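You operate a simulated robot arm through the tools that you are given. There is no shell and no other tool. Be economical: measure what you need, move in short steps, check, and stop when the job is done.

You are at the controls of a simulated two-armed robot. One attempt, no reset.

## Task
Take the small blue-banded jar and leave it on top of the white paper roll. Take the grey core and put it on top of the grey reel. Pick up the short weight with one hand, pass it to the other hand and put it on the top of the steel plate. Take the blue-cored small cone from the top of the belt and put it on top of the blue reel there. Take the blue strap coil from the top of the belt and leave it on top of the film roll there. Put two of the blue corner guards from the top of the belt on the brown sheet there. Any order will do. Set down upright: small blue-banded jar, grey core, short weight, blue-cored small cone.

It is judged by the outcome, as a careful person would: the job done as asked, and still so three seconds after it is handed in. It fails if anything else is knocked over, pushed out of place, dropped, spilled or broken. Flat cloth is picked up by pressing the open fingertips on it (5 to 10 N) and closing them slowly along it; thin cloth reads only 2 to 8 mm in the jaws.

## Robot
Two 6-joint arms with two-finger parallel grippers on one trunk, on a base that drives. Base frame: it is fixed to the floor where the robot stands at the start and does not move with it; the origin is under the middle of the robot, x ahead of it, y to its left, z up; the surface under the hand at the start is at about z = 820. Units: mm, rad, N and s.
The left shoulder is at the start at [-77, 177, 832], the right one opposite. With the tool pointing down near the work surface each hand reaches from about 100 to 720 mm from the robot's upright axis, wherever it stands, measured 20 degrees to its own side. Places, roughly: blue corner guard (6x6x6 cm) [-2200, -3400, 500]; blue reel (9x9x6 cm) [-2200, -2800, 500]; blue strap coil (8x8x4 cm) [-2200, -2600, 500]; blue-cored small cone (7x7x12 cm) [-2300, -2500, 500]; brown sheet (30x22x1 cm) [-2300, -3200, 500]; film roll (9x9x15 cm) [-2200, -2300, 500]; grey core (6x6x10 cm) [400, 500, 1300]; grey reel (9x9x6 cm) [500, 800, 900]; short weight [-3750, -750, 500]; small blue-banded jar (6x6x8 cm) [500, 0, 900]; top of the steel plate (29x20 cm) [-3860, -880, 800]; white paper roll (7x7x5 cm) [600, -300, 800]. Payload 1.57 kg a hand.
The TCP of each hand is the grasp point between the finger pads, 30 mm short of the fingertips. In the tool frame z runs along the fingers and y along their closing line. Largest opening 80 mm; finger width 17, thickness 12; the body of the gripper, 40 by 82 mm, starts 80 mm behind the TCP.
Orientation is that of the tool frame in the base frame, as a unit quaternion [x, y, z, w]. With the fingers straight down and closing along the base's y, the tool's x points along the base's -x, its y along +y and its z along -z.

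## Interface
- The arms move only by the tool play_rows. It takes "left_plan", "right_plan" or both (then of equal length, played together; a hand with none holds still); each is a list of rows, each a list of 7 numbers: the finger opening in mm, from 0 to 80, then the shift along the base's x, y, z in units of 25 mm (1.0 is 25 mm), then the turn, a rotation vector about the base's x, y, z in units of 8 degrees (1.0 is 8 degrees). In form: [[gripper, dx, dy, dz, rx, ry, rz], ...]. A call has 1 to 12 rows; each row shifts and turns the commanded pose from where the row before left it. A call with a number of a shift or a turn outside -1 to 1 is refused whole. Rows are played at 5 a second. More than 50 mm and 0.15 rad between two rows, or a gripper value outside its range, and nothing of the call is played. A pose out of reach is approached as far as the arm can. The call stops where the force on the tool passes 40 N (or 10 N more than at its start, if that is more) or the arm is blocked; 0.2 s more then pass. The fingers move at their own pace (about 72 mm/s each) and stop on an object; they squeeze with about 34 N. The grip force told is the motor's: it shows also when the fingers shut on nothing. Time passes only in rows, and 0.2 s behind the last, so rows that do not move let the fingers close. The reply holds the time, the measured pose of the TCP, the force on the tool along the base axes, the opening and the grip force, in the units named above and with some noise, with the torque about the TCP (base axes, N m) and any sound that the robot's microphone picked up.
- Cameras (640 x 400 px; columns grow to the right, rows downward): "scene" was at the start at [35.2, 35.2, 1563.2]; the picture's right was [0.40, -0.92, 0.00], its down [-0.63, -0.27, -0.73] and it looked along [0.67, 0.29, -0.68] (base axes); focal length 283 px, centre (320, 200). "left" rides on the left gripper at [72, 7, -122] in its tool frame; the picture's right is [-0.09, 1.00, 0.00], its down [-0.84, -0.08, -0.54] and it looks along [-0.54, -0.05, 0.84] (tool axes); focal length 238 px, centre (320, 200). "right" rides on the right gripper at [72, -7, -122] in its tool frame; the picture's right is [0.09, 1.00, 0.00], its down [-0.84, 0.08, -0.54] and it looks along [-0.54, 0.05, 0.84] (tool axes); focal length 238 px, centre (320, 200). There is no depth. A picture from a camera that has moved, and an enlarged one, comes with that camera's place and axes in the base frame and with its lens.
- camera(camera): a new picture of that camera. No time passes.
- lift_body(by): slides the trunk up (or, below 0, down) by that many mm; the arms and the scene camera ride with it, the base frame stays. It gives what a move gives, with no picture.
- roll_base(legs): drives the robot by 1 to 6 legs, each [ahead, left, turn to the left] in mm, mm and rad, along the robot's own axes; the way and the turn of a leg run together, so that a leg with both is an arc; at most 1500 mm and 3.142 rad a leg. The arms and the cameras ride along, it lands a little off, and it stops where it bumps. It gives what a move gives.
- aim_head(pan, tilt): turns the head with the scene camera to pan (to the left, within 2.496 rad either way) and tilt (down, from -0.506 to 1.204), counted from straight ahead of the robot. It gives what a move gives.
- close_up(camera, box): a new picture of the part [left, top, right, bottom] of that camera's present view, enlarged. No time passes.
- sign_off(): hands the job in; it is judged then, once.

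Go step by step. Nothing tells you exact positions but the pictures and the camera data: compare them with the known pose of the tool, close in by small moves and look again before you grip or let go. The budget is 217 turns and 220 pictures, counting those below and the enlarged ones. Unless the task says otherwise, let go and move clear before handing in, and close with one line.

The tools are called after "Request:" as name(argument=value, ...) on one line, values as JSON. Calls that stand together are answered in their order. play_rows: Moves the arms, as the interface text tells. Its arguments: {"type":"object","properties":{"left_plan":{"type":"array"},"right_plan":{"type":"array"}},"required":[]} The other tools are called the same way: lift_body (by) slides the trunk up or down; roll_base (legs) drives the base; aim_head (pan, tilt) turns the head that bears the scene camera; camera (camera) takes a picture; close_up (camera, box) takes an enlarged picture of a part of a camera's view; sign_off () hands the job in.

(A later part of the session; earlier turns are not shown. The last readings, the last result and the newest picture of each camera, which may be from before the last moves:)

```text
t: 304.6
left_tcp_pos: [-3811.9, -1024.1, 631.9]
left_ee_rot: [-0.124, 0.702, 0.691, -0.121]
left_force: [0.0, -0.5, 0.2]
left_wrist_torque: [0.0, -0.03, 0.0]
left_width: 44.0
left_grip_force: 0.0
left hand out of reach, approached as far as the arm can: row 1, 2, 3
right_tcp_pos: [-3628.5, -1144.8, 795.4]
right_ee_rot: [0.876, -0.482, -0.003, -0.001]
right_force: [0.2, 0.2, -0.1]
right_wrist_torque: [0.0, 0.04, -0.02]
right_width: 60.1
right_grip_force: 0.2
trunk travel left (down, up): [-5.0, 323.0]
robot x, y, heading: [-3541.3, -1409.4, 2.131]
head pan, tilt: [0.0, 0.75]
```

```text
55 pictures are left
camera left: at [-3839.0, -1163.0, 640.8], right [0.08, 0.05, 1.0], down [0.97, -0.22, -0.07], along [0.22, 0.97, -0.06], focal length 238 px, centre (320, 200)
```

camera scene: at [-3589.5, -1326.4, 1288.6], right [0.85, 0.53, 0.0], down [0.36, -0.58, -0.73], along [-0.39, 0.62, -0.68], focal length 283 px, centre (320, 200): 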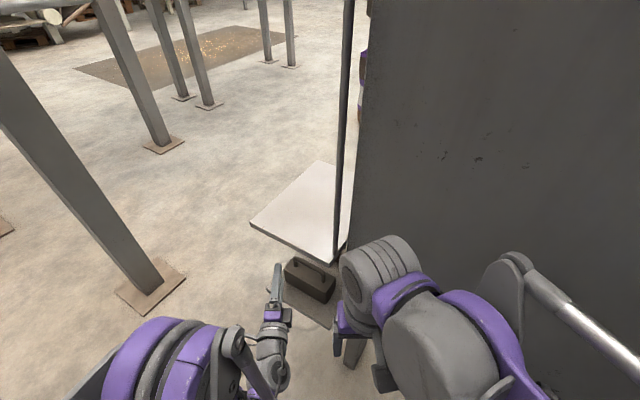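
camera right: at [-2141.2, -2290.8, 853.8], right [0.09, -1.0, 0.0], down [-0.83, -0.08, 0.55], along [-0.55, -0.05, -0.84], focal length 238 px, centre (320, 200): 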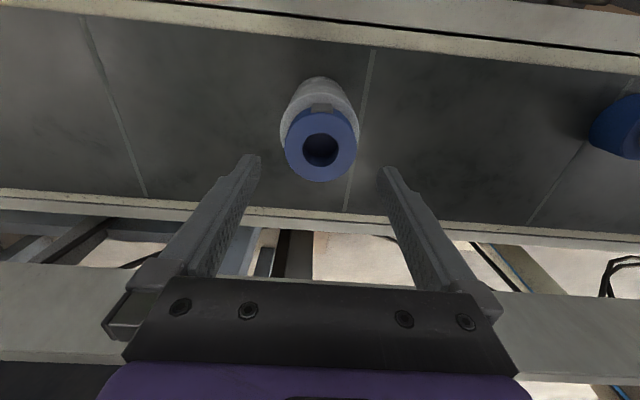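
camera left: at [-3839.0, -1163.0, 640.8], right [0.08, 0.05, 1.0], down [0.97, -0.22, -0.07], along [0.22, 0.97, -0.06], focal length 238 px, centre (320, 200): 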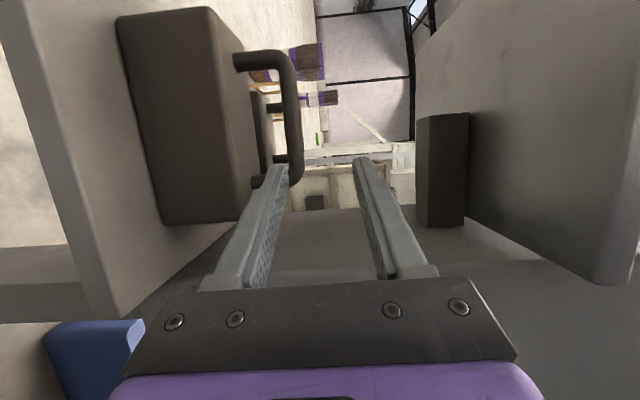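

Request:
close_up(camera="left", box=[100, 0, 360, 240])

Request:
camera(camera="right")

```text
1.67 times, centred on (230, 120) of left
camera zoom: at [-3839.0, -1163.0, 640.8], right [0.08, 0.05, 1.0], down [0.97, -0.22, -0.07], along [0.22, 0.97, -0.06], focal length 397 px, centre (470, 333)
```

zoom: 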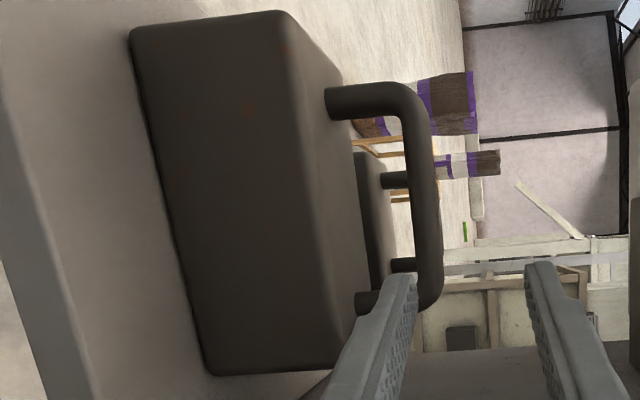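

```text
53 pictures are left
camera right: at [-3584.0, -1202.6, 915.9], right [-0.79, -0.61, 0.0], down [-0.51, 0.66, 0.55], along [-0.33, 0.43, -0.84], focal length 238 px, centre (320, 200)
```

right: 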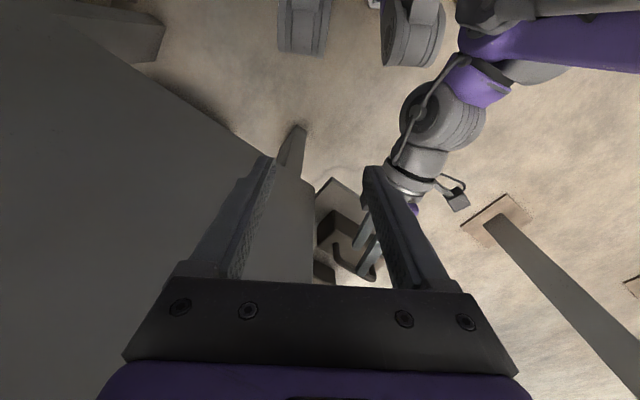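

Behind the first block there is a second, lower and shorter weight (handle about x -3892…-3819, y ≈ -790) – that one is the short weight, and the tall one in front blocks it from this side. It has to be approached from the open west side, so I back the left hand out carefully first.

Request:
play_rows(left_plan=[[44, 0.1, -0.8, 0.6, 0, 0, 0], [44, 0.1, -0.8, 0.6, 0, 0, 0], [44, 0.1, -0.8, 0.6, 0, 0, 0], [44, 0.1, -1, 0.8, 0, 0, 0], [44, 0, -1, 1, 0, 0, 0], [44, 0, -1, 1, 0, 0, 0], [44, 0, 0, 1, 0, 0, 0], [44, 0, 0, 1, 0, 0, 0]])

Request:
play_rows(left_plan=[[44, 0, 0, 0, 0.29, -0.957, 0], [44, 0, 0, 0, 0.29, -0.957, 0], [44, 0, 0, 0, 0.29, -0.957, 0], [44, 0, 0, 0, 0.29, -0.957, 0], [44, 0, 0, 0, 0.29, -0.957, 0], [44, 0, 0, 0, 0.29, -0.957, 0], [44, 0, 0, 0, 0.29, -0.957, 0], [44, 0, 0, 0, 0.29, -0.957, 0], [44, 0, 0, 0, 0.29, -0.957, 0], [44, 0, 0, 0, 0.29, -0.957, 0], [44, 0, 0, 0, 0.29, -0.957, 0]])

Request:
camera(camera="scene")

```text
t: 306.4
left_tcp_pos: [-3796.9, -1156.8, 799.9]
left_ee_rot: [-0.125, 0.702, 0.69, -0.123]
left_force: [-0.8, 0.3, 0.1]
left_wrist_torque: [0.02, -0.02, -0.01]
left_width: 43.8
left_grip_force: 0.2
left hand out of reach, approached as far as the arm can: row 2, 6
right_tcp_pos: [-3628.6, -1144.6, 794.3]
right_ee_rot: [0.876, -0.483, -0.003, -0.001]
right_force: [0.0, 0.6, 0.2]
right_wrist_torque: [-0.01, 0.03, 0.01]
right_width: 60.4
right_grip_force: 0.0
trunk travel left (down, up): [-5.0, 323.0]
robot x, y, heading: [-3537.2, -1410.3, 2.129]
head pan, tilt: [0.0, 0.75]
```

```text
t: 308.9
left_tcp_pos: [-3775.1, -1150.1, 801.1]
left_ee_rot: [0.576, -0.444, -0.556, -0.402]
left_force: [0.5, 0.3, 0.3]
left_wrist_torque: [0.01, 0.01, -0.01]
left_width: 43.9
left_grip_force: 0.1
left hand out of reach, approached as far as the arm can: row 4, 5, 7, 9, 10, 11
right_tcp_pos: [-3628.1, -1144.5, 794.1]
right_ee_rot: [0.876, -0.482, -0.003, -0.001]
right_force: [-0.4, -0.3, -0.4]
right_wrist_torque: [0.0, -0.02, -0.01]
right_width: 60.1
right_grip_force: 0.1
trunk travel left (down, up): [-5.0, 323.0]
robot x, y, heading: [-3541.2, -1406.1, 2.134]
head pan, tilt: [0.0, 0.75]
```

```text
52 pictures are left
camera scene: at [-3589.5, -1326.5, 1288.6], right [0.85, 0.53, 0.0], down [0.36, -0.58, -0.73], along [-0.39, 0.62, -0.68], focal length 283 px, centre (320, 200)
```

scene: 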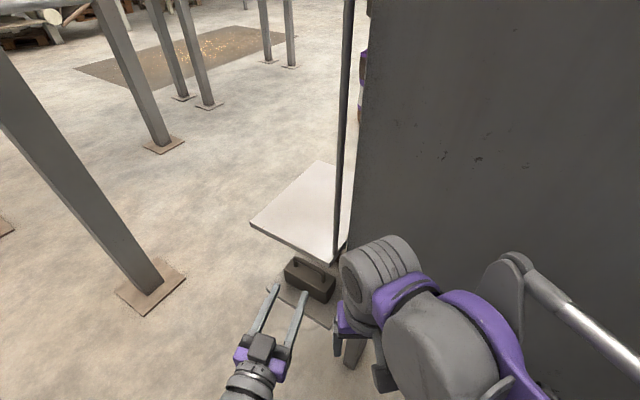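

Request:
roll_base(legs=[[0, 0, -0.565], [-510, -18, 0]])

Request:
roll_base(legs=[[-455, -133, 0]])

```text
t: 311.0
left_tcp_pos: [-3600.6, -1066.5, 800.6]
left_ee_rot: [-0.427, 0.588, 0.424, 0.541]
left_force: [0.0, -0.3, -0.8]
left_wrist_torque: [0.01, 0.03, -0.01]
left_width: 44.0
left_grip_force: 0.0
right_tcp_pos: [-3471.4, -1140.3, 793.8]
right_ee_rot: [-0.706, 0.708, 0.004, 0.002]
right_force: [0.5, -0.1, 0.5]
right_wrist_torque: [0.02, 0.02, 0.0]
right_width: 59.9
right_grip_force: 0.0
trunk travel left (down, up): [-5.0, 323.0]
robot x, y, heading: [-3538.9, -1408.4, 1.563]
head pan, tilt: [0.0, 0.75]
stopped in leg 1: the robot was blocked; the commanded pose is now the measured one
```

```text
t: 313.9
left_tcp_pos: [-3467.3, -1526.5, 798.6]
left_ee_rot: [-0.425, 0.59, 0.42, 0.543]
left_force: [0.5, 0.5, 0.2]
left_wrist_torque: [0.01, -0.01, 0.0]
left_width: 43.9
left_grip_force: 0.0
right_tcp_pos: [-3340.9, -1603.1, 794.6]
right_ee_rot: [-0.701, 0.713, 0.003, 0.004]
right_force: [0.8, 0.4, 0.3]
right_wrist_torque: [0.02, -0.01, -0.01]
right_width: 60.2
right_grip_force: 0.1
trunk travel left (down, up): [-5.0, 323.0]
robot x, y, heading: [-3410.9, -1874.0, 1.553]
head pan, tilt: [0.0, 0.75]
```

Request:
roll_base(legs=[[-495, -30, 0.017], [-413, -126, 0]])

Request:
roll_base(legs=[[-650, 80, 0], [0, 0, 1.571]])

Request:
aim_head(pan=0.0, tilt=0.4)

Request:
camera(camera="scene")

```text
t: 318.0
left_tcp_pos: [-3384.5, -2192.7, 799.7]
left_ee_rot: [-0.426, 0.592, 0.417, 0.542]
left_force: [0.5, 0.4, -0.5]
left_wrist_torque: [0.03, -0.04, 0.01]
left_width: 44.3
left_grip_force: 0.1
right_tcp_pos: [-3262.9, -2273.4, 792.4]
right_ee_rot: [-0.705, 0.71, 0.001, -0.001]
right_force: [0.3, 1.0, 0.0]
right_wrist_torque: [-0.04, -0.04, -0.01]
right_width: 60.1
right_grip_force: 0.1
trunk travel left (down, up): [-5.0, 323.0]
robot x, y, heading: [-3331.3, -2543.7, 1.562]
head pan, tilt: [0.0, 0.75]
stopped in leg 2: the robot was blocked; the commanded pose is now the measured one
```

```text
t: 318.8
left_tcp_pos: [-3382.4, -2193.1, 802.5]
left_ee_rot: [-0.424, 0.592, 0.417, 0.544]
left_force: [0.2, -0.1, 0.3]
left_wrist_torque: [-0.02, 0.01, 0.0]
left_width: 44.1
left_grip_force: 0.1
right_tcp_pos: [-3261.8, -2273.2, 793.0]
right_ee_rot: [-0.704, 0.71, 0.002, 0.0]
right_force: [-0.6, -0.3, 0.0]
right_wrist_torque: [0.04, 0.02, 0.03]
right_width: 60.3
right_grip_force: 0.1
trunk travel left (down, up): [-5.0, 323.0]
robot x, y, heading: [-3328.0, -2547.1, 1.561]
head pan, tilt: [0.0, 0.75]
stopped in leg 1: the robot was blocked; the commanded pose is now the measured one
```

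```text
t: 319.6
left_tcp_pos: [-3382.6, -2192.8, 801.5]
left_ee_rot: [-0.425, 0.593, 0.416, 0.543]
left_force: [1.1, -0.4, 0.3]
left_wrist_torque: [0.01, 0.03, -0.01]
left_width: 43.9
left_grip_force: 0.0
right_tcp_pos: [-3260.8, -2273.3, 793.0]
right_ee_rot: [-0.704, 0.71, 0.002, -0.001]
right_force: [-0.3, 0.1, 0.3]
right_wrist_torque: [0.01, 0.01, -0.02]
right_width: 60.1
right_grip_force: 0.0
trunk travel left (down, up): [-5.0, 323.0]
robot x, y, heading: [-3330.3, -2548.3, 1.562]
head pan, tilt: [0.0, 0.4]
```

```text
51 pictures are left
camera scene: at [-3327.4, -2434.4, 1318.9], right [1.0, -0.01, 0.0], down [-0.01, -0.4, -0.92], along [0.01, 0.92, -0.4], focal length 283 px, centre (320, 200)
```

scene: 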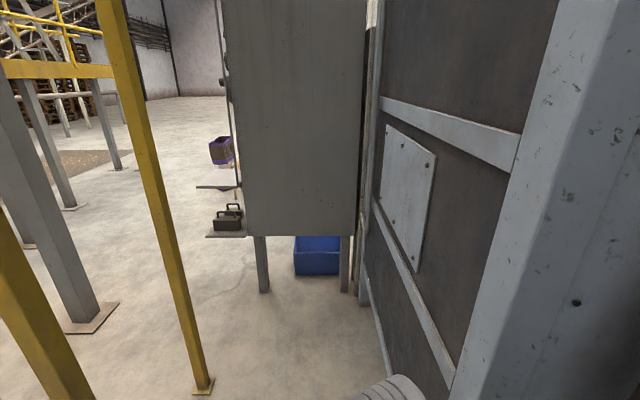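

Request:
aim_head(pan=-1.3, tilt=0.9)

Request:
camera(camera="scene")

Request:
aim_head(pan=1.6, tilt=0.9)

Request:
camera(camera="scene")

```text
t: 321.1
left_tcp_pos: [-3383.5, -2193.8, 802.1]
left_ee_rot: [-0.425, 0.593, 0.416, 0.543]
left_force: [0.6, -0.5, 0.5]
left_wrist_torque: [0.0, -0.02, 0.03]
left_width: 43.8
left_grip_force: 0.1
right_tcp_pos: [-3263.4, -2273.8, 792.6]
right_ee_rot: [-0.705, 0.709, 0.001, -0.001]
right_force: [0.9, 0.7, -0.4]
right_wrist_torque: [-0.01, 0.0, 0.02]
right_width: 59.9
right_grip_force: 0.1
trunk travel left (down, up): [-5.0, 323.0]
robot x, y, heading: [-3329.6, -2544.9, 1.568]
head pan, tilt: [-1.3, 0.901]
```

```text
50 pictures are left
camera scene: at [-3255.4, -2507.6, 1276.3], right [0.26, -0.97, 0.01], down [-0.76, -0.21, -0.62], along [0.6, 0.16, -0.79], focal length 283 px, centre (320, 200)
```

scene: 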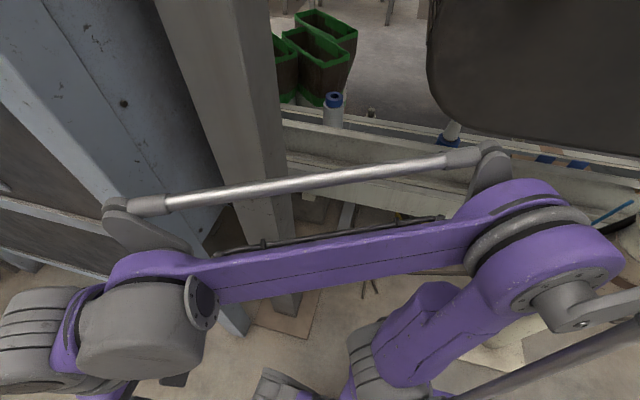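

```text
t: 323.6
left_tcp_pos: [-3383.3, -2191.3, 800.6]
left_ee_rot: [-0.426, 0.592, 0.417, 0.543]
left_force: [0.8, 0.6, -0.3]
left_wrist_torque: [0.01, 0.02, 0.01]
left_width: 43.8
left_grip_force: 0.0
right_tcp_pos: [-3261.4, -2273.4, 792.0]
right_ee_rot: [-0.705, 0.709, 0.001, -0.001]
right_force: [-0.8, -0.4, 0.6]
right_wrist_torque: [-0.01, 0.01, 0.03]
right_width: 60.3
right_grip_force: 0.2
trunk travel left (down, up): [-5.0, 323.0]
robot x, y, heading: [-3330.3, -2546.7, 1.561]
head pan, tilt: [1.6, 0.901]
```

```text
49 pictures are left
camera scene: at [-3403.8, -2528.7, 1276.7], right [-0.02, 1.0, -0.01], down [0.78, 0.01, -0.62], along [-0.62, -0.02, -0.78], focal length 283 px, centre (320, 200)
```

scene: 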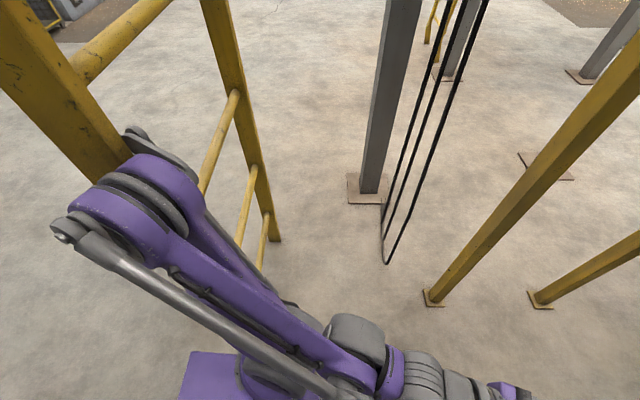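

The left elbow is resting against the ladder rail. I reach the left hand forward to pull the elbow in, step slightly right, then continue backing out.

Request:
play_rows(left_plan=[[44, 0.2, 1, 0, 0, 0, 0], [44, 0.2, 1, 0, 0, 0, 0], [44, 0.2, 1, 0, 0, 0, 0], [44, 0, 1, 0, 0, 0, 0], [44, 0, 1, 0, 0, 0, 0], [44, 0, 1, 0, 0, 0, 0], [44, 0, 1, 0, 0, 0, 0]])

Request:
roll_base(legs=[[60, 0, 0], [0, -25, 0], [-260, -50, 0]])

Request:
camera(camera="scene")

```text
t: 325.2
left_tcp_pos: [-3332.7, -2034.5, 805.9]
left_ee_rot: [-0.427, 0.59, 0.42, 0.541]
left_force: [0.4, 1.2, 0.6]
left_wrist_torque: [-0.03, 0.03, -0.02]
left_width: 44.0
left_grip_force: 0.0
left hand out of reach, approached as far as the arm can: row 2, 3, 4, 5, 6, 7
right_tcp_pos: [-3264.1, -2277.8, 793.6]
right_ee_rot: [-0.704, 0.71, 0.003, 0.002]
right_force: [0.4, -0.3, -0.5]
right_wrist_torque: [0.01, 0.0, -0.01]
right_width: 60.2
right_grip_force: 0.2
trunk travel left (down, up): [-5.0, 323.0]
robot x, y, heading: [-3332.7, -2545.8, 1.558]
head pan, tilt: [1.6, 0.901]
```

```text
t: 328.2
left_tcp_pos: [-3256.4, -2242.3, 807.1]
left_ee_rot: [-0.423, 0.591, 0.417, 0.545]
left_force: [-0.2, -0.4, -0.5]
left_wrist_torque: [0.0, 0.0, 0.02]
left_width: 44.1
left_grip_force: 0.1
right_tcp_pos: [-3188.9, -2487.4, 794.0]
right_ee_rot: [-0.7, 0.714, 0.003, 0.002]
right_force: [0.3, -0.3, -0.4]
right_wrist_torque: [0.0, -0.04, -0.01]
right_width: 60.2
right_grip_force: 0.0
trunk travel left (down, up): [-5.0, 323.0]
robot x, y, heading: [-3259.9, -2750.3, 1.55]
head pan, tilt: [1.6, 0.901]
```

```text
48 pictures are left
camera scene: at [-3335.1, -2743.3, 1276.7], right [-0.01, 1.0, 0.0], down [0.78, 0.01, -0.62], along [-0.62, -0.01, -0.78], focal length 283 px, centre (320, 200)
```

scene: 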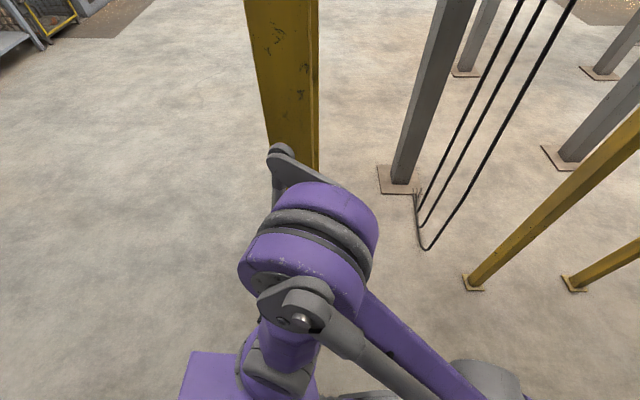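

Request:
roll_base(legs=[[0, -40, 0.015], [-450, 0, 0], [-250, 100, 0]])

Request:
lift_body(by=200)

```text
t: 332.9
left_tcp_pos: [-3327.0, -2920.3, 806.4]
left_ee_rot: [-0.426, 0.589, 0.42, 0.543]
left_force: [-1.0, -0.1, -0.4]
left_wrist_torque: [-0.02, 0.03, -0.02]
left_width: 44.1
left_grip_force: 0.1
right_tcp_pos: [-3257.5, -3166.2, 794.6]
right_ee_rot: [-0.704, 0.71, 0.003, 0.003]
right_force: [-0.2, -0.9, -0.5]
right_wrist_torque: [0.02, 0.02, -0.02]
right_width: 60.0
right_grip_force: 0.1
trunk travel left (down, up): [-5.0, 323.0]
robot x, y, heading: [-3325.6, -3435.3, 1.56]
head pan, tilt: [1.6, 0.901]
```

```text
t: 335.1
left_tcp_pos: [-3325.8, -2921.5, 1006.8]
left_ee_rot: [-0.427, 0.591, 0.42, 0.541]
left_force: [-0.4, 0.1, -0.1]
left_wrist_torque: [0.02, 0.02, -0.02]
left_width: 43.8
left_grip_force: 0.0
right_tcp_pos: [-3256.7, -3165.0, 993.8]
right_ee_rot: [-0.704, 0.71, 0.003, 0.002]
right_force: [-0.5, 0.3, -0.5]
right_wrist_torque: [-0.06, -0.01, -0.02]
right_width: 60.1
right_grip_force: 0.0
trunk travel left (down, up): [-205.0, 123.0]
robot x, y, heading: [-3327.6, -3432.7, 1.562]
head pan, tilt: [1.6, 0.901]
```

Request:
roll_base(legs=[[-250, 0, 0.01], [0, 860, 0], [0, 860, 0]])

Request:
aim_head(pan=-0.4, tilt=0.4)

Request:
camera(camera="scene")

```text
t: 352.2
left_tcp_pos: [-5074.7, -3173.6, 1006.3]
left_ee_rot: [-0.427, 0.589, 0.42, 0.542]
left_force: [0.1, -0.4, 0.6]
left_wrist_torque: [-0.01, -0.01, -0.01]
left_width: 44.1
left_grip_force: 0.0
right_tcp_pos: [-5007.7, -3418.8, 994.2]
right_ee_rot: [-0.704, 0.71, 0.003, 0.003]
right_force: [0.3, 0.3, 0.0]
right_wrist_torque: [-0.02, -0.01, -0.02]
right_width: 59.9
right_grip_force: 0.1
trunk travel left (down, up): [-205.0, 123.0]
robot x, y, heading: [-5073.3, -3686.8, 1.561]
head pan, tilt: [1.6, 0.901]
```

```text
t: 354.2
left_tcp_pos: [-5075.3, -3172.6, 1007.2]
left_ee_rot: [-0.428, 0.589, 0.421, 0.541]
left_force: [-0.3, -0.2, 0.5]
left_wrist_torque: [0.01, 0.01, 0.01]
left_width: 44.0
left_grip_force: 0.0
right_tcp_pos: [-5006.0, -3417.6, 995.2]
right_ee_rot: [-0.705, 0.709, 0.003, 0.002]
right_force: [-0.3, 0.5, -0.7]
right_wrist_torque: [0.0, 0.02, 0.0]
right_width: 59.9
right_grip_force: 0.1
trunk travel left (down, up): [-205.0, 123.0]
robot x, y, heading: [-5076.6, -3685.9, 1.565]
head pan, tilt: [-0.4, 0.4]
```

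```text
47 pictures are left
camera scene: at [-5036.7, -3637.1, 1522.6], right [0.92, -0.4, 0.0], down [-0.15, -0.36, -0.92], along [0.36, 0.85, -0.39], focal length 283 px, centre (320, 200)
```

scene: 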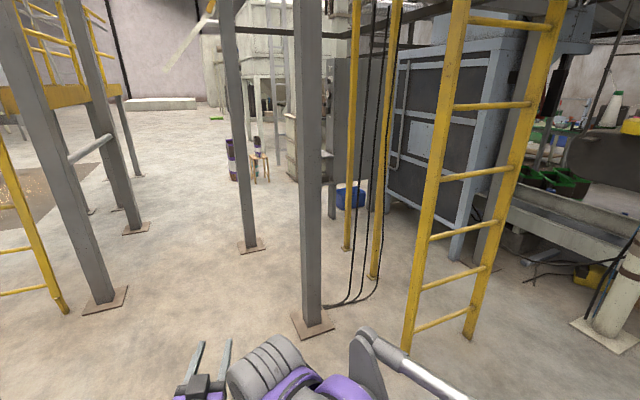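

Request:
roll_base(legs=[[975, 0, 0], [970, 0, 0], [0, 0, -1.565]])

Request:
aim_head(pan=0.3, tilt=0.5)

Request:
camera(camera="scene")

```text
t: 367.7
left_tcp_pos: [-4590.7, -1687.0, 1007.9]
left_ee_rot: [0.089, 0.722, -0.061, 0.683]
left_force: [0.1, -0.2, 0.2]
left_wrist_torque: [0.03, 0.0, 0.03]
left_width: 44.3
left_grip_force: 0.0
right_tcp_pos: [-4828.4, -1773.4, 994.4]
right_ee_rot: [-0.031, 1.0, 0.0, 0.003]
right_force: [-0.4, -0.8, 0.3]
right_wrist_torque: [-0.02, 0.0, 0.03]
right_width: 60.3
right_grip_force: 0.0
trunk travel left (down, up): [-205.0, 123.0]
robot x, y, heading: [-5100.8, -1724.9, 0.059]
head pan, tilt: [-0.4, 0.4]
```

```text
t: 368.8
left_tcp_pos: [-4589.4, -1686.3, 1006.5]
left_ee_rot: [0.089, 0.722, -0.062, 0.683]
left_force: [-0.2, 0.3, 0.2]
left_wrist_torque: [-0.01, -0.03, -0.04]
left_width: 44.0
left_grip_force: 0.0
right_tcp_pos: [-4828.2, -1772.7, 995.0]
right_ee_rot: [-0.033, 0.999, 0.001, 0.004]
right_force: [0.1, 0.3, 0.6]
right_wrist_torque: [-0.01, 0.02, -0.01]
right_width: 60.2
right_grip_force: 0.0
trunk travel left (down, up): [-205.0, 123.0]
robot x, y, heading: [-5100.0, -1725.9, 0.062]
head pan, tilt: [0.3, 0.499]
```

```text
46 pictures are left
camera scene: at [-5053.9, -1693.0, 1513.5], right [0.35, -0.94, 0.0], down [-0.45, -0.17, -0.88], along [0.82, 0.31, -0.48], focal length 283 px, centre (320, 200)
```

scene: 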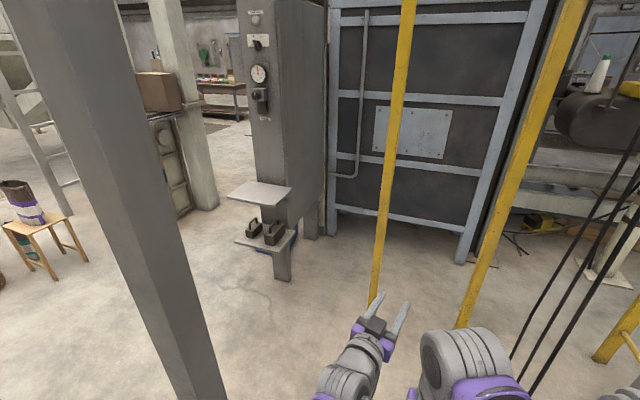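

Request:
play_rows(left_plan=[[44, -1, 0.2, 0, 0, 0, 0], [44, -1, 0.2, 0, 0, 0, 0], [44, -1, 0.2, 0, 0, 0, 0], [44, -1, 0.2, 0, 0, 0, 0], [44, -1, 0.2, 0, 0, 0, 0], [44, -1, 0.2, 0, 0, 0, 0], [44, -1, 0.2, 0, 0, 0, 0]])

Request:
roll_base(legs=[[0, 0, -0.06], [750, 0, 0]])

Request:
aim_head(pan=0.9, tilt=0.6)

Request:
camera(camera="scene")

```text
t: 370.4
left_tcp_pos: [-4765.6, -1651.9, 1006.9]
left_ee_rot: [0.088, 0.722, -0.061, 0.684]
left_force: [0.4, 0.2, 0.1]
left_wrist_torque: [0.0, -0.01, -0.01]
left_width: 44.1
left_grip_force: 0.1
right_tcp_pos: [-4830.0, -1773.8, 994.2]
right_ee_rot: [-0.032, 0.999, -0.001, 0.003]
right_force: [-0.1, 0.1, 0.2]
right_wrist_torque: [0.01, -0.01, -0.02]
right_width: 59.9
right_grip_force: 0.1
trunk travel left (down, up): [-205.0, 123.0]
robot x, y, heading: [-5094.5, -1726.3, 0.067]
head pan, tilt: [0.3, 0.499]
```

```text
t: 374.9
left_tcp_pos: [-4006.8, -1660.8, 1005.6]
left_ee_rot: [0.105, 0.72, -0.076, 0.681]
left_force: [-0.5, 0.5, -0.1]
left_wrist_torque: [-0.02, 0.02, 0.01]
left_width: 44.1
left_grip_force: 0.0
right_tcp_pos: [-4077.1, -1777.0, 994.5]
right_ee_rot: [-0.009, 1.0, 0.001, 0.004]
right_force: [0.4, 0.4, -0.2]
right_wrist_torque: [0.0, 0.03, 0.02]
right_width: 60.0
right_grip_force: 0.0
trunk travel left (down, up): [-205.0, 123.0]
robot x, y, heading: [-4345.3, -1716.2, 0.017]
head pan, tilt: [0.3, 0.499]
```

```text
t: 375.9
left_tcp_pos: [-4008.1, -1659.5, 1005.6]
left_ee_rot: [0.106, 0.72, -0.078, 0.681]
left_force: [-0.6, 0.4, -0.8]
left_wrist_torque: [0.02, 0.02, 0.01]
left_width: 44.1
left_grip_force: 0.1
right_tcp_pos: [-4076.4, -1778.1, 993.1]
right_ee_rot: [-0.009, 1.0, 0.001, 0.003]
right_force: [0.0, 0.1, 0.1]
right_wrist_torque: [-0.02, 0.0, -0.01]
right_width: 60.0
right_grip_force: 0.0
trunk travel left (down, up): [-205.0, 123.0]
robot x, y, heading: [-4343.8, -1717.4, 0.022]
head pan, tilt: [0.901, 0.6]
```

```text
45 pictures are left
camera scene: at [-4330.9, -1645.7, 1504.4], right [0.79, -0.61, 0.0], down [-0.34, -0.45, -0.83], along [0.5, 0.65, -0.56], focal length 283 px, centre (320, 200)
```

scene: 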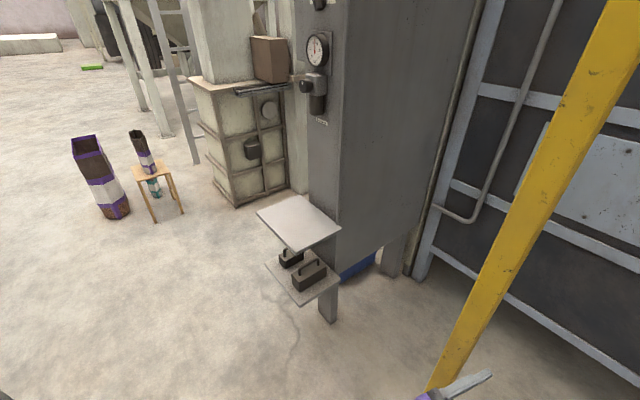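

Request:
roll_base(legs=[[0, 500, -0.01], [20, 340, -0.01]])

Request:
aim_head(pan=0.1, tilt=0.8)

Request:
camera(camera="scene")

```text
t: 383.9
left_tcp_pos: [-3989.5, -840.2, 1004.4]
left_ee_rot: [0.115, 0.719, -0.086, 0.68]
left_force: [-0.1, 1.2, 0.7]
left_wrist_torque: [-0.02, -0.02, -0.01]
left_width: 44.1
left_grip_force: 0.0
right_tcp_pos: [-4060.5, -955.9, 994.3]
right_ee_rot: [0.003, 1.0, 0.001, 0.004]
right_force: [-0.2, 0.0, -0.3]
right_wrist_torque: [-0.01, -0.01, 0.01]
right_width: 59.9
right_grip_force: 0.0
trunk travel left (down, up): [-205.0, 123.0]
robot x, y, heading: [-4328.6, -890.5, -0.011]
head pan, tilt: [0.901, 0.6]
```

```text
t: 385.0
left_tcp_pos: [-3988.6, -839.8, 1004.2]
left_ee_rot: [0.115, 0.719, -0.086, 0.68]
left_force: [-0.3, -0.4, -0.4]
left_wrist_torque: [0.0, 0.01, 0.0]
left_width: 44.2
left_grip_force: 0.1
right_tcp_pos: [-4061.0, -956.1, 994.0]
right_ee_rot: [0.003, 1.0, 0.001, 0.004]
right_force: [-0.4, -0.9, -0.6]
right_wrist_torque: [-0.05, 0.0, -0.01]
right_width: 60.0
right_grip_force: 0.0
trunk travel left (down, up): [-205.0, 123.0]
robot x, y, heading: [-4330.2, -886.9, -0.009]
head pan, tilt: [0.099, 0.799]
```

```text
44 pictures are left
camera scene: at [-4287.0, -877.9, 1487.6], right [0.09, -1.0, 0.0], down [-0.71, -0.07, -0.7], along [0.69, 0.06, -0.72], focal length 283 px, centre (320, 200)
```

scene: 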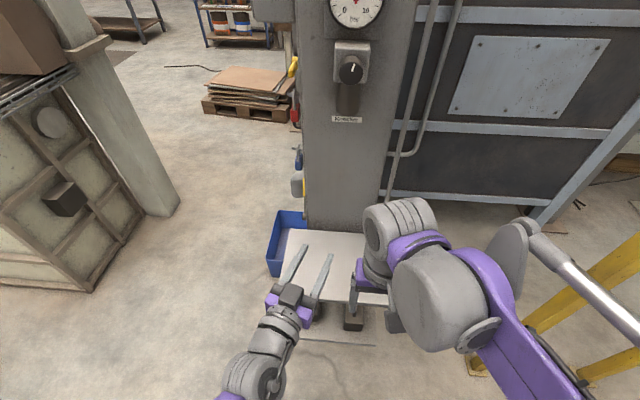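

Request:
roll_base(legs=[[-125, 0, 0.01]])

Request:
lift_body(by=-203)

Request:
camera(camera="scene")

Request:
camera(camera="left")

```text
t: 386.2
left_tcp_pos: [-4115.5, -835.7, 1006.3]
left_ee_rot: [0.112, 0.719, -0.084, 0.681]
left_force: [-1.4, 0.0, 0.6]
left_wrist_torque: [-0.01, -0.03, 0.0]
left_width: 44.1
left_grip_force: 0.1
right_tcp_pos: [-4186.8, -952.1, 994.9]
right_ee_rot: [0.0, 1.0, 0.001, 0.004]
right_force: [-0.7, -0.2, -0.1]
right_wrist_torque: [0.01, -0.01, 0.01]
right_width: 60.0
right_grip_force: 0.0
trunk travel left (down, up): [-205.0, 123.0]
robot x, y, heading: [-4454.6, -886.4, 0.003]
head pan, tilt: [0.099, 0.799]
```

```text
t: 388.4
left_tcp_pos: [-4115.0, -835.1, 802.5]
left_ee_rot: [0.111, 0.719, -0.082, 0.681]
left_force: [-0.4, -0.5, 0.2]
left_wrist_torque: [0.01, 0.01, 0.03]
left_width: 43.7
left_grip_force: 0.0
right_tcp_pos: [-4186.0, -953.2, 791.4]
right_ee_rot: [0.001, 1.0, 0.0, 0.003]
right_force: [0.2, 0.0, -0.7]
right_wrist_torque: [0.02, -0.01, 0.01]
right_width: 59.9
right_grip_force: 0.1
trunk travel left (down, up): [-2.0, 326.0]
robot x, y, heading: [-4455.5, -887.1, -0.001]
head pan, tilt: [0.099, 0.799]
```

```text
43 pictures are left
camera scene: at [-4365.0, -877.1, 1282.7], right [0.1, -1.0, 0.0], down [-0.71, -0.07, -0.7], along [0.69, 0.07, -0.72], focal length 283 px, centre (320, 200)
```

scene: 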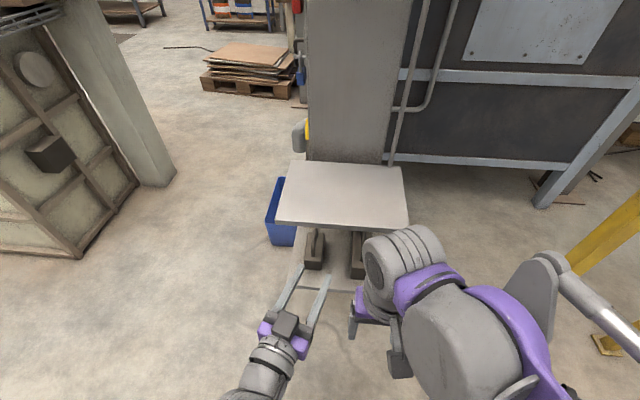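

```text
42 pictures are left
camera left: at [-4234.3, -793.9, 738.2], right [0.28, 0.95, 0.12], down [-0.5, 0.03, 0.86], along [0.82, -0.3, 0.49], focal length 238 px, centre (320, 200)
```

left: 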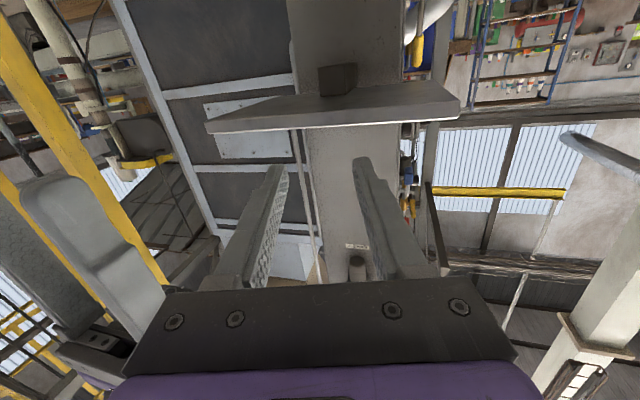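

Request:
close_up(camera="scene", box=[250, 140, 430, 320])

Request:
play_rows(left_plan=[[60, -0.4, 0.6, -1, 0.017, 0.69, 0.66], [60, -0.4, 0.6, -1, 0.017, 0.69, 0.66], [60, 0, 0.6, -1, 0.016, 0.69, 0.66], [60, 0, 0, -1, 0, 0, 0], [60, 0, 0, -1, 0, 0, 0], [60, 0, 0, 0, 0, 0, 0]])

Request:
camera(camera="left")

```text
2.22 times, centred on (340, 230) of scene
camera zoom: at [-4365.0, -877.1, 1282.7], right [0.1, -1.0, 0.0], down [-0.71, -0.07, -0.7], along [0.69, 0.07, -0.72], focal length 628 px, centre (276, 133)
```

zoom: 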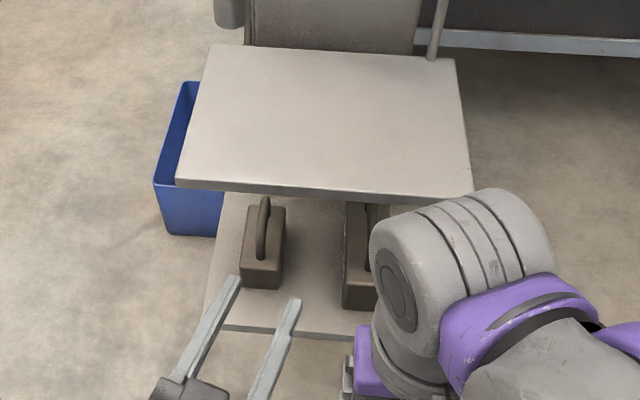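

```text
t: 389.8
left_tcp_pos: [-4138.6, -791.7, 678.6]
left_ee_rot: [0.002, 0.818, -0.002, 0.575]
left_force: [-0.2, -0.6, -0.4]
left_wrist_torque: [0.0, 0.01, 0.0]
left_width: 59.9
left_grip_force: 0.0
right_tcp_pos: [-4187.0, -954.5, 791.9]
right_ee_rot: [0.0, 1.0, 0.001, 0.003]
right_force: [-0.1, -0.4, -0.2]
right_wrist_torque: [0.01, -0.01, 0.01]
right_width: 60.0
right_grip_force: 0.0
trunk travel left (down, up): [-2.0, 326.0]
robot x, y, heading: [-4452.5, -889.3, -0.005]
head pan, tilt: [0.099, 0.799]
```

```text
40 pictures are left
camera left: at [-4278.1, -784.5, 651.9], right [0.04, 1.0, 0.09], down [-0.23, -0.08, 0.97], along [0.97, -0.05, 0.22], focal length 238 px, centre (320, 200)
```

left: 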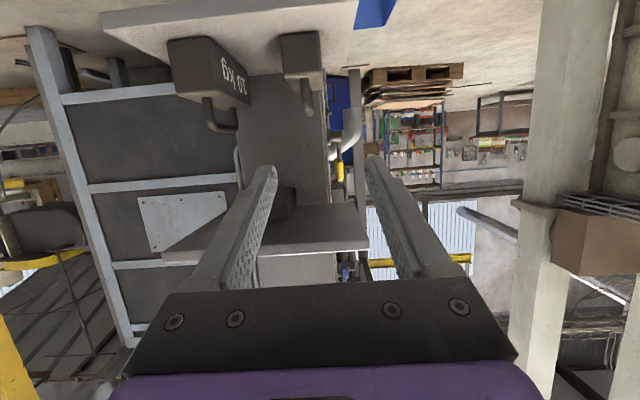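

The short weight's handle bar is at y ≈ -811, z ≈ 598, x ≈ -3900…-3815, running away from me. I bring the left hand (20° down, closing sideways) to just in front of it.

Request:
play_rows(left_plan=[[60, 1, -0.11, -0.43, 0, 0, 0], [60, 1, -0.11, -0.43, 0, 0, 0], [60, 1, -0.11, -0.43, 0, 0, 0], [60, 1, -0.11, -0.43, 0, 0, 0], [60, 1, -0.11, -0.43, 0, 0, 0], [60, 1, -0.11, -0.43, 0, 0, 0], [60, 1, -0.11, -0.43, 0, 0, 0], [60, 0, 0, 0, 0, 0, 0]])

Request:
camera(camera="left")

```text
t: 391.6
left_tcp_pos: [-3961.3, -812.2, 600.1]
left_ee_rot: [0.001, 0.818, -0.001, 0.575]
left_force: [0.2, -0.3, 0.4]
left_wrist_torque: [0.02, 0.0, 0.0]
left_width: 60.1
left_grip_force: 0.0
right_tcp_pos: [-4186.7, -953.4, 791.7]
right_ee_rot: [0.0, 1.0, 0.001, 0.004]
right_force: [-0.4, -0.8, -0.1]
right_wrist_torque: [0.01, -0.04, -0.03]
right_width: 59.7
right_grip_force: 0.0
trunk travel left (down, up): [-2.0, 326.0]
robot x, y, heading: [-4454.7, -886.4, 0.002]
head pan, tilt: [0.099, 0.799]
```

```text
39 pictures are left
camera left: at [-4100.2, -805.5, 574.4], right [0.04, 1.0, 0.09], down [-0.23, -0.08, 0.97], along [0.97, -0.05, 0.22], focal length 238 px, centre (320, 200)
```

left: 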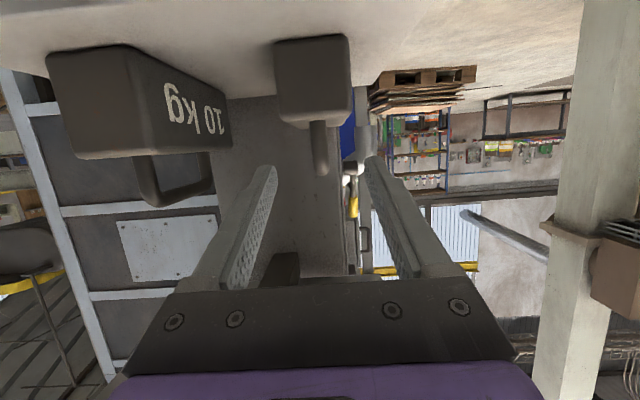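

Request:
play_rows(left_plan=[[60, 1, -0.02, -0.08, 0, 0, 0], [60, 1, 0, -0.08, 0, 0, 0], [60, 1, 0, -0.08, 0, 0, 0], [60, 0.96, 0, -0.08, 0, 0, 0], [60, 0, 0, 0, 0, 0, 0]])

Request:
camera(camera="left")

```text
t: 392.8
left_tcp_pos: [-3859.3, -812.4, 591.3]
left_ee_rot: [0.001, 0.818, -0.001, 0.575]
left_force: [-0.5, 0.1, -0.1]
left_wrist_torque: [0.01, 0.0, 0.03]
left_width: 59.9
left_grip_force: 0.0
right_tcp_pos: [-4186.3, -952.4, 791.0]
right_ee_rot: [0.0, 1.0, 0.001, 0.003]
right_force: [-1.3, -0.5, 1.1]
right_wrist_torque: [0.02, 0.02, 0.0]
right_width: 59.8
right_grip_force: 0.1
trunk travel left (down, up): [-2.0, 326.0]
robot x, y, heading: [-4452.0, -884.6, -0.001]
head pan, tilt: [0.099, 0.799]
```

```text
38 pictures are left
camera left: at [-3998.7, -805.2, 565.4], right [0.04, 1.0, 0.09], down [-0.23, -0.08, 0.97], along [0.97, -0.05, 0.22], focal length 238 px, centre (320, 200)
```

left: 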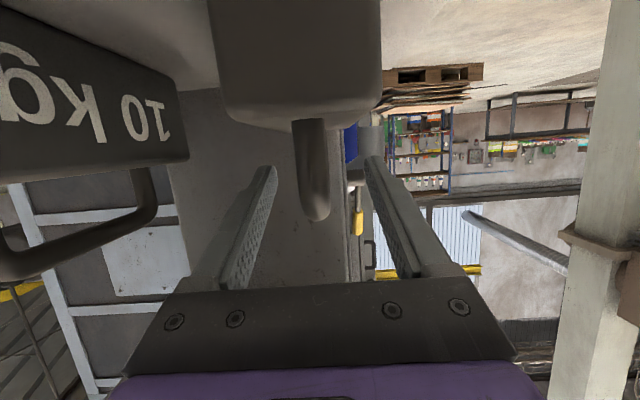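

Request:
play_rows(left_plan=[[40, 0, 0, 0, 0, 0, 0], [0, 0, 0, 0, 0, 0, 0], [0, 0, 0, 0, 0, 0, 0], [0, 0, 0, 0, 0, 0, 0]])

Request:
play_rows(left_plan=[[0, 0, 0, 0.3, 0, 0, 0], [0, 0, 0, 0.5, 0, 0, 0], [0, 0, 0, 0, 0, 0, 0]])

Request:
camera(camera="left")

```text
t: 393.8
left_tcp_pos: [-3859.1, -812.2, 591.7]
left_ee_rot: [0.002, 0.818, -0.002, 0.575]
left_force: [0.9, -2.4, -0.4]
left_wrist_torque: [0.01, 0.0, -0.06]
left_width: 13.6
left_grip_force: 30.3
right_tcp_pos: [-4187.4, -952.7, 791.3]
right_ee_rot: [0.0, 1.0, 0.001, 0.003]
right_force: [-0.3, -1.2, 0.5]
right_wrist_torque: [-0.02, 0.01, 0.0]
right_width: 60.1
right_grip_force: 0.1
trunk travel left (down, up): [-2.0, 326.0]
robot x, y, heading: [-4455.6, -890.5, 0.0]
head pan, tilt: [0.099, 0.799]
```

```text
t: 394.6
left_tcp_pos: [-3860.3, -812.7, 613.8]
left_ee_rot: [0.002, 0.817, -0.002, 0.576]
left_force: [0.3, 0.4, -6.1]
left_wrist_torque: [-0.04, 0.0, -0.02]
left_width: 13.6
left_grip_force: 29.8
right_tcp_pos: [-4185.4, -953.4, 792.4]
right_ee_rot: [-0.001, 1.0, 0.001, 0.004]
right_force: [-0.3, -0.3, 0.2]
right_wrist_torque: [0.04, -0.01, 0.02]
right_width: 60.2
right_grip_force: 0.1
trunk travel left (down, up): [-2.0, 326.0]
robot x, y, heading: [-4457.6, -884.6, -0.002]
head pan, tilt: [0.099, 0.799]
```

```text
37 pictures are left
camera left: at [-3998.6, -805.1, 587.5], right [0.04, 1.0, 0.09], down [-0.23, -0.08, 0.97], along [0.97, -0.05, 0.22], focal length 238 px, centre (320, 200)
```

left: 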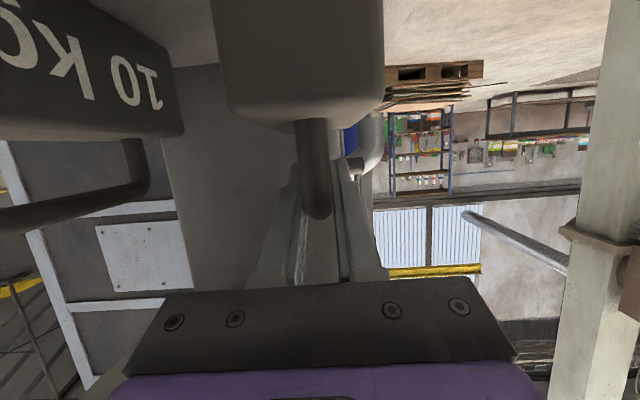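

The short weight is lifted level (≈0.6 kg). I draw it out west from under the plate and raise it to the handover spot.

Request:
play_rows(left_plan=[[0, 0, 0, 0.8, 0, 0, 0], [0, -1, 0, 0, 0, 0, 0], [0, -1, 0, 0, 0, 0, 0], [0, -1, 0, 0, 0, 0, 0], [0, -1, 0, 0, 0, 0, 0], [0, -1, 0, 0, 0, 0, 0], [0, -1, 0, 0, 0, 0, 0], [0, -1, 0, 0.2, 0, 0, 0], [0, -1, 0, 0.4, 0, 0, 0], [0, -0.8, 0, 1, 0, 0, 0], [0, 0, 0, 1, 0, 0, 0], [0, 0, 0, 0.6, 0, 0, 0]])

Request:
play_rows(right_plan=[[80, 0, 0, 1, 0, 0, 0], [80, 0, 0, 1, 0, 0, 0], [80, 0, 0, 1, 0, 0, 0], [80, 0, 0, 1, 0, 0, 0]])

Request:
camera(camera="scene")

Request:
camera(camera="left")

```text
t: 397.2
left_tcp_pos: [-4082.5, -812.8, 714.1]
left_ee_rot: [0.002, 0.818, -0.002, 0.575]
left_force: [0.6, 0.0, -5.3]
left_wrist_torque: [0.0, 0.03, 0.01]
left_width: 13.5
left_grip_force: 30.5
right_tcp_pos: [-4185.6, -952.5, 790.8]
right_ee_rot: [0.0, 1.0, 0.001, 0.004]
right_force: [-0.2, -0.9, -0.3]
right_wrist_torque: [0.0, 0.0, 0.01]
right_width: 60.0
right_grip_force: 0.0
trunk travel left (down, up): [-2.0, 326.0]
robot x, y, heading: [-4456.6, -883.8, -0.002]
head pan, tilt: [0.099, 0.799]
```

```text
t: 398.2
left_tcp_pos: [-4082.1, -812.7, 713.7]
left_ee_rot: [0.002, 0.818, -0.002, 0.575]
left_force: [-1.2, 1.0, -6.6]
left_wrist_torque: [-0.02, 0.02, 0.03]
left_width: 13.7
left_grip_force: 30.8
right_tcp_pos: [-4187.6, -952.9, 891.7]
right_ee_rot: [0.0, 1.0, -0.001, 0.003]
right_force: [-0.1, 0.6, 0.1]
right_wrist_torque: [0.03, 0.02, 0.0]
right_width: 80.0
right_grip_force: 0.0
trunk travel left (down, up): [-2.0, 326.0]
robot x, y, heading: [-4452.1, -887.3, -0.003]
head pan, tilt: [0.099, 0.799]
```

```text
36 pictures are left
camera scene: at [-4364.6, -877.0, 1282.6], right [0.1, -1.0, 0.0], down [-0.71, -0.07, -0.7], along [0.69, 0.07, -0.72], focal length 283 px, centre (320, 200)
```

scene: 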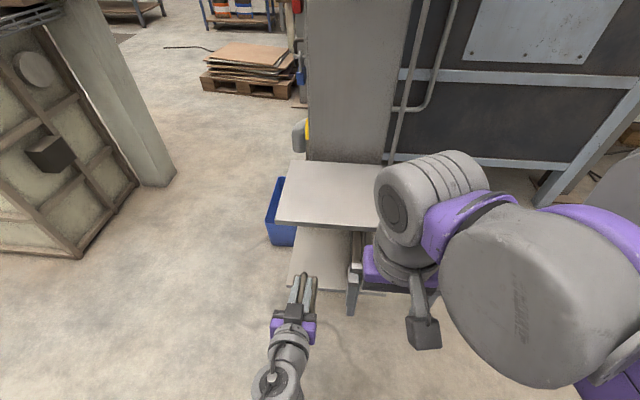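

```text
35 pictures are left
camera left: at [-4221.6, -806.4, 687.3], right [0.04, 1.0, 0.09], down [-0.23, -0.08, 0.97], along [0.97, -0.05, 0.22], focal length 238 px, centre (320, 200)
```

left: 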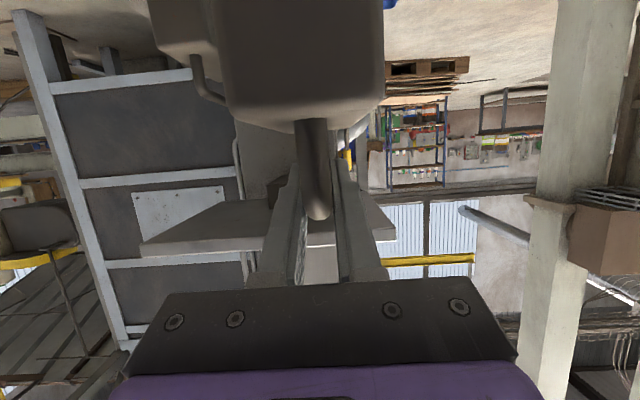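

The weight is out at [-4082, -813, 714]. I draw it 40 mm further back, then bring the right hand down over the block (offset toward the far end) to grip its sides.

Request:
play_rows(left_plan=[[0, -0.8, 0, 0, 0, 0, 0], [0, -0.8, 0, 0, 0, 0, 0], [0, 0, 0, 0, 0, 0, 0], [0, 0, 0, 0, 0, 0, 0], [0, 0, 0, 0, 0, 0, 0], [0, 0, 0, 0, 0, 0, 0], [0, 0, 0, 0, 0, 0, 0], [0, 0, 0, 0, 0, 0, 0], [0, 0, 0, 0, 0, 0, 0], [0, 0, 0, 0, 0, 0, 0], [0, 0, 0, 0, 0, 0, 0]], right_plan=[[80, 1, 0, 0, 0, 0, 0], [80, 1, 0, 0, 0, 0, 0], [80, 1, 0, 0, 0, 0, 0], [80, 1, 0, 0, 0, 0, 0], [80, 0.32, 1, 0, 0, 0, 0], [80, 0, 1, 0, 0, 0, 0], [80, 0, 1, 0, 0, 0, 0], [80, 0, 1, 0, 0, 0, 0], [80, 0, 1, 0, 0, 0, 0], [80, 0, 0.6, 0, 0, 0, 0], [80, 0, 0, 0, 0, 0, 0]])

Request:
camera(camera="right")

Request:
camera(camera="scene")

```text
t: 400.6
left_tcp_pos: [-4121.6, -811.3, 715.1]
left_ee_rot: [0.002, 0.818, -0.002, 0.575]
left_force: [-0.1, -0.6, -5.6]
left_wrist_torque: [0.02, 0.05, 0.0]
left_width: 13.5
left_grip_force: 30.2
right_tcp_pos: [-4079.7, -811.3, 893.9]
right_ee_rot: [0.001, 1.0, 0.0, 0.004]
right_force: [1.3, -0.7, 0.5]
right_wrist_torque: [0.0, 0.03, -0.01]
right_width: 79.8
right_grip_force: 0.1
trunk travel left (down, up): [-2.0, 326.0]
robot x, y, heading: [-4451.3, -887.6, -0.004]
head pan, tilt: [0.099, 0.799]
```

```text
34 pictures are left
camera right: at [-4152.4, -818.6, 1014.5], right [-0.09, 1.0, 0.0], down [0.83, 0.08, 0.55], along [0.55, 0.05, -0.84], focal length 238 px, centre (320, 200)
```

right: 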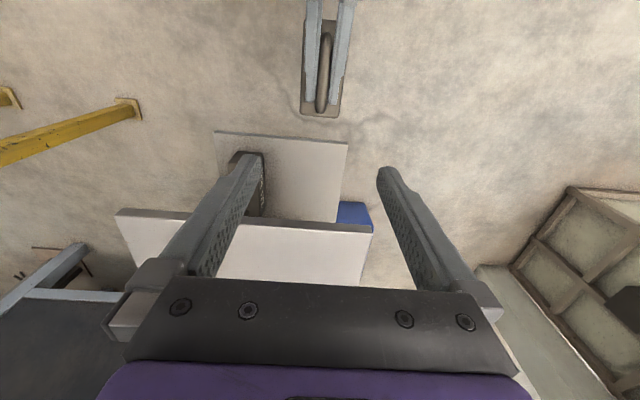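

```text
33 pictures are left
camera scene: at [-4364.6, -877.0, 1282.6], right [0.1, -1.0, 0.0], down [-0.71, -0.07, -0.7], along [0.69, 0.07, -0.72], focal length 283 px, centre (320, 200)
```

scene: 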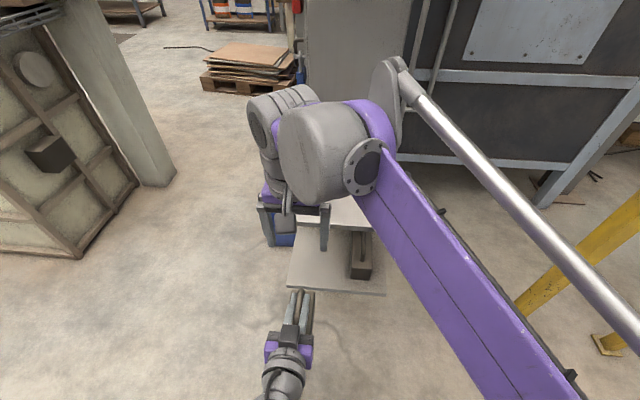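

Request:
play_rows(right_plan=[[80, -0.25, 0, -1, 0, 0, 0], [80, 0, 0, -1, 0, 0, 0], [80, 0, 0, -1, 0, 0, 0], [80, 0, 0, -1, 0, 0, 0], [80, 0, 0, -1, 0, 0, 0], [80, 0, 0, -1, 0, 0, 0], [80, 0, 0, -1, 0, 0, 0], [80, 0, 0, 0, 0, 0, 0]])

Request:
camera(camera="right")

Request:
close_up(camera="scene", box=[220, 180, 380, 340])

```text
t: 402.4
left_tcp_pos: [-4120.2, -812.4, 714.9]
left_ee_rot: [0.001, 0.818, -0.001, 0.575]
left_force: [-0.6, -0.5, -5.7]
left_wrist_torque: [0.02, 0.0, -0.01]
left_width: 13.6
left_grip_force: 30.2
right_tcp_pos: [-4083.4, -812.1, 716.7]
right_ee_rot: [0.001, 1.0, 0.001, 0.003]
right_force: [-0.1, 0.1, 0.3]
right_wrist_torque: [-0.01, 0.04, -0.01]
right_width: 79.9
right_grip_force: 0.0
trunk travel left (down, up): [-2.0, 326.0]
robot x, y, heading: [-4454.1, -890.2, 0.0]
head pan, tilt: [0.099, 0.799]
```

```text
32 pictures are left
camera right: at [-4156.4, -819.7, 837.9], right [-0.09, 1.0, 0.0], down [0.83, 0.08, 0.55], along [0.55, 0.05, -0.84], focal length 238 px, centre (320, 200)
```

right: 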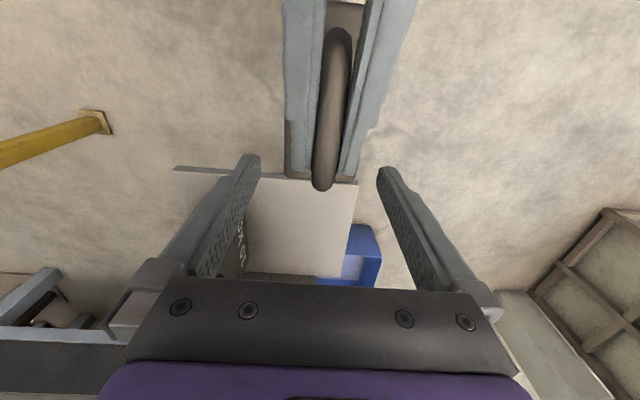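

```text
2.50 times, centred on (300, 260) of scene
camera zoom: at [-4364.6, -877.0, 1282.6], right [0.1, -1.0, 0.0], down [-0.71, -0.07, -0.7], along [0.69, 0.07, -0.72], focal length 707 px, centre (370, 50)
```

zoom: 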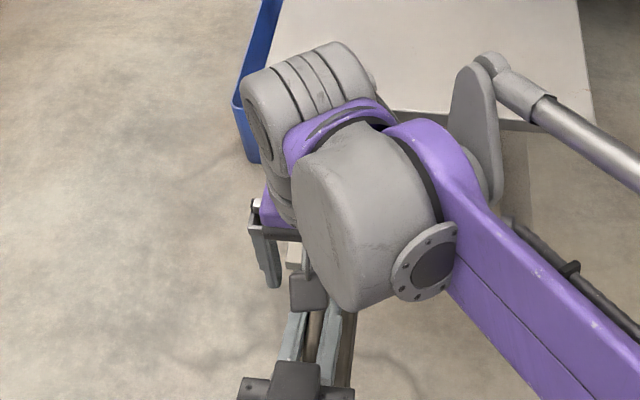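

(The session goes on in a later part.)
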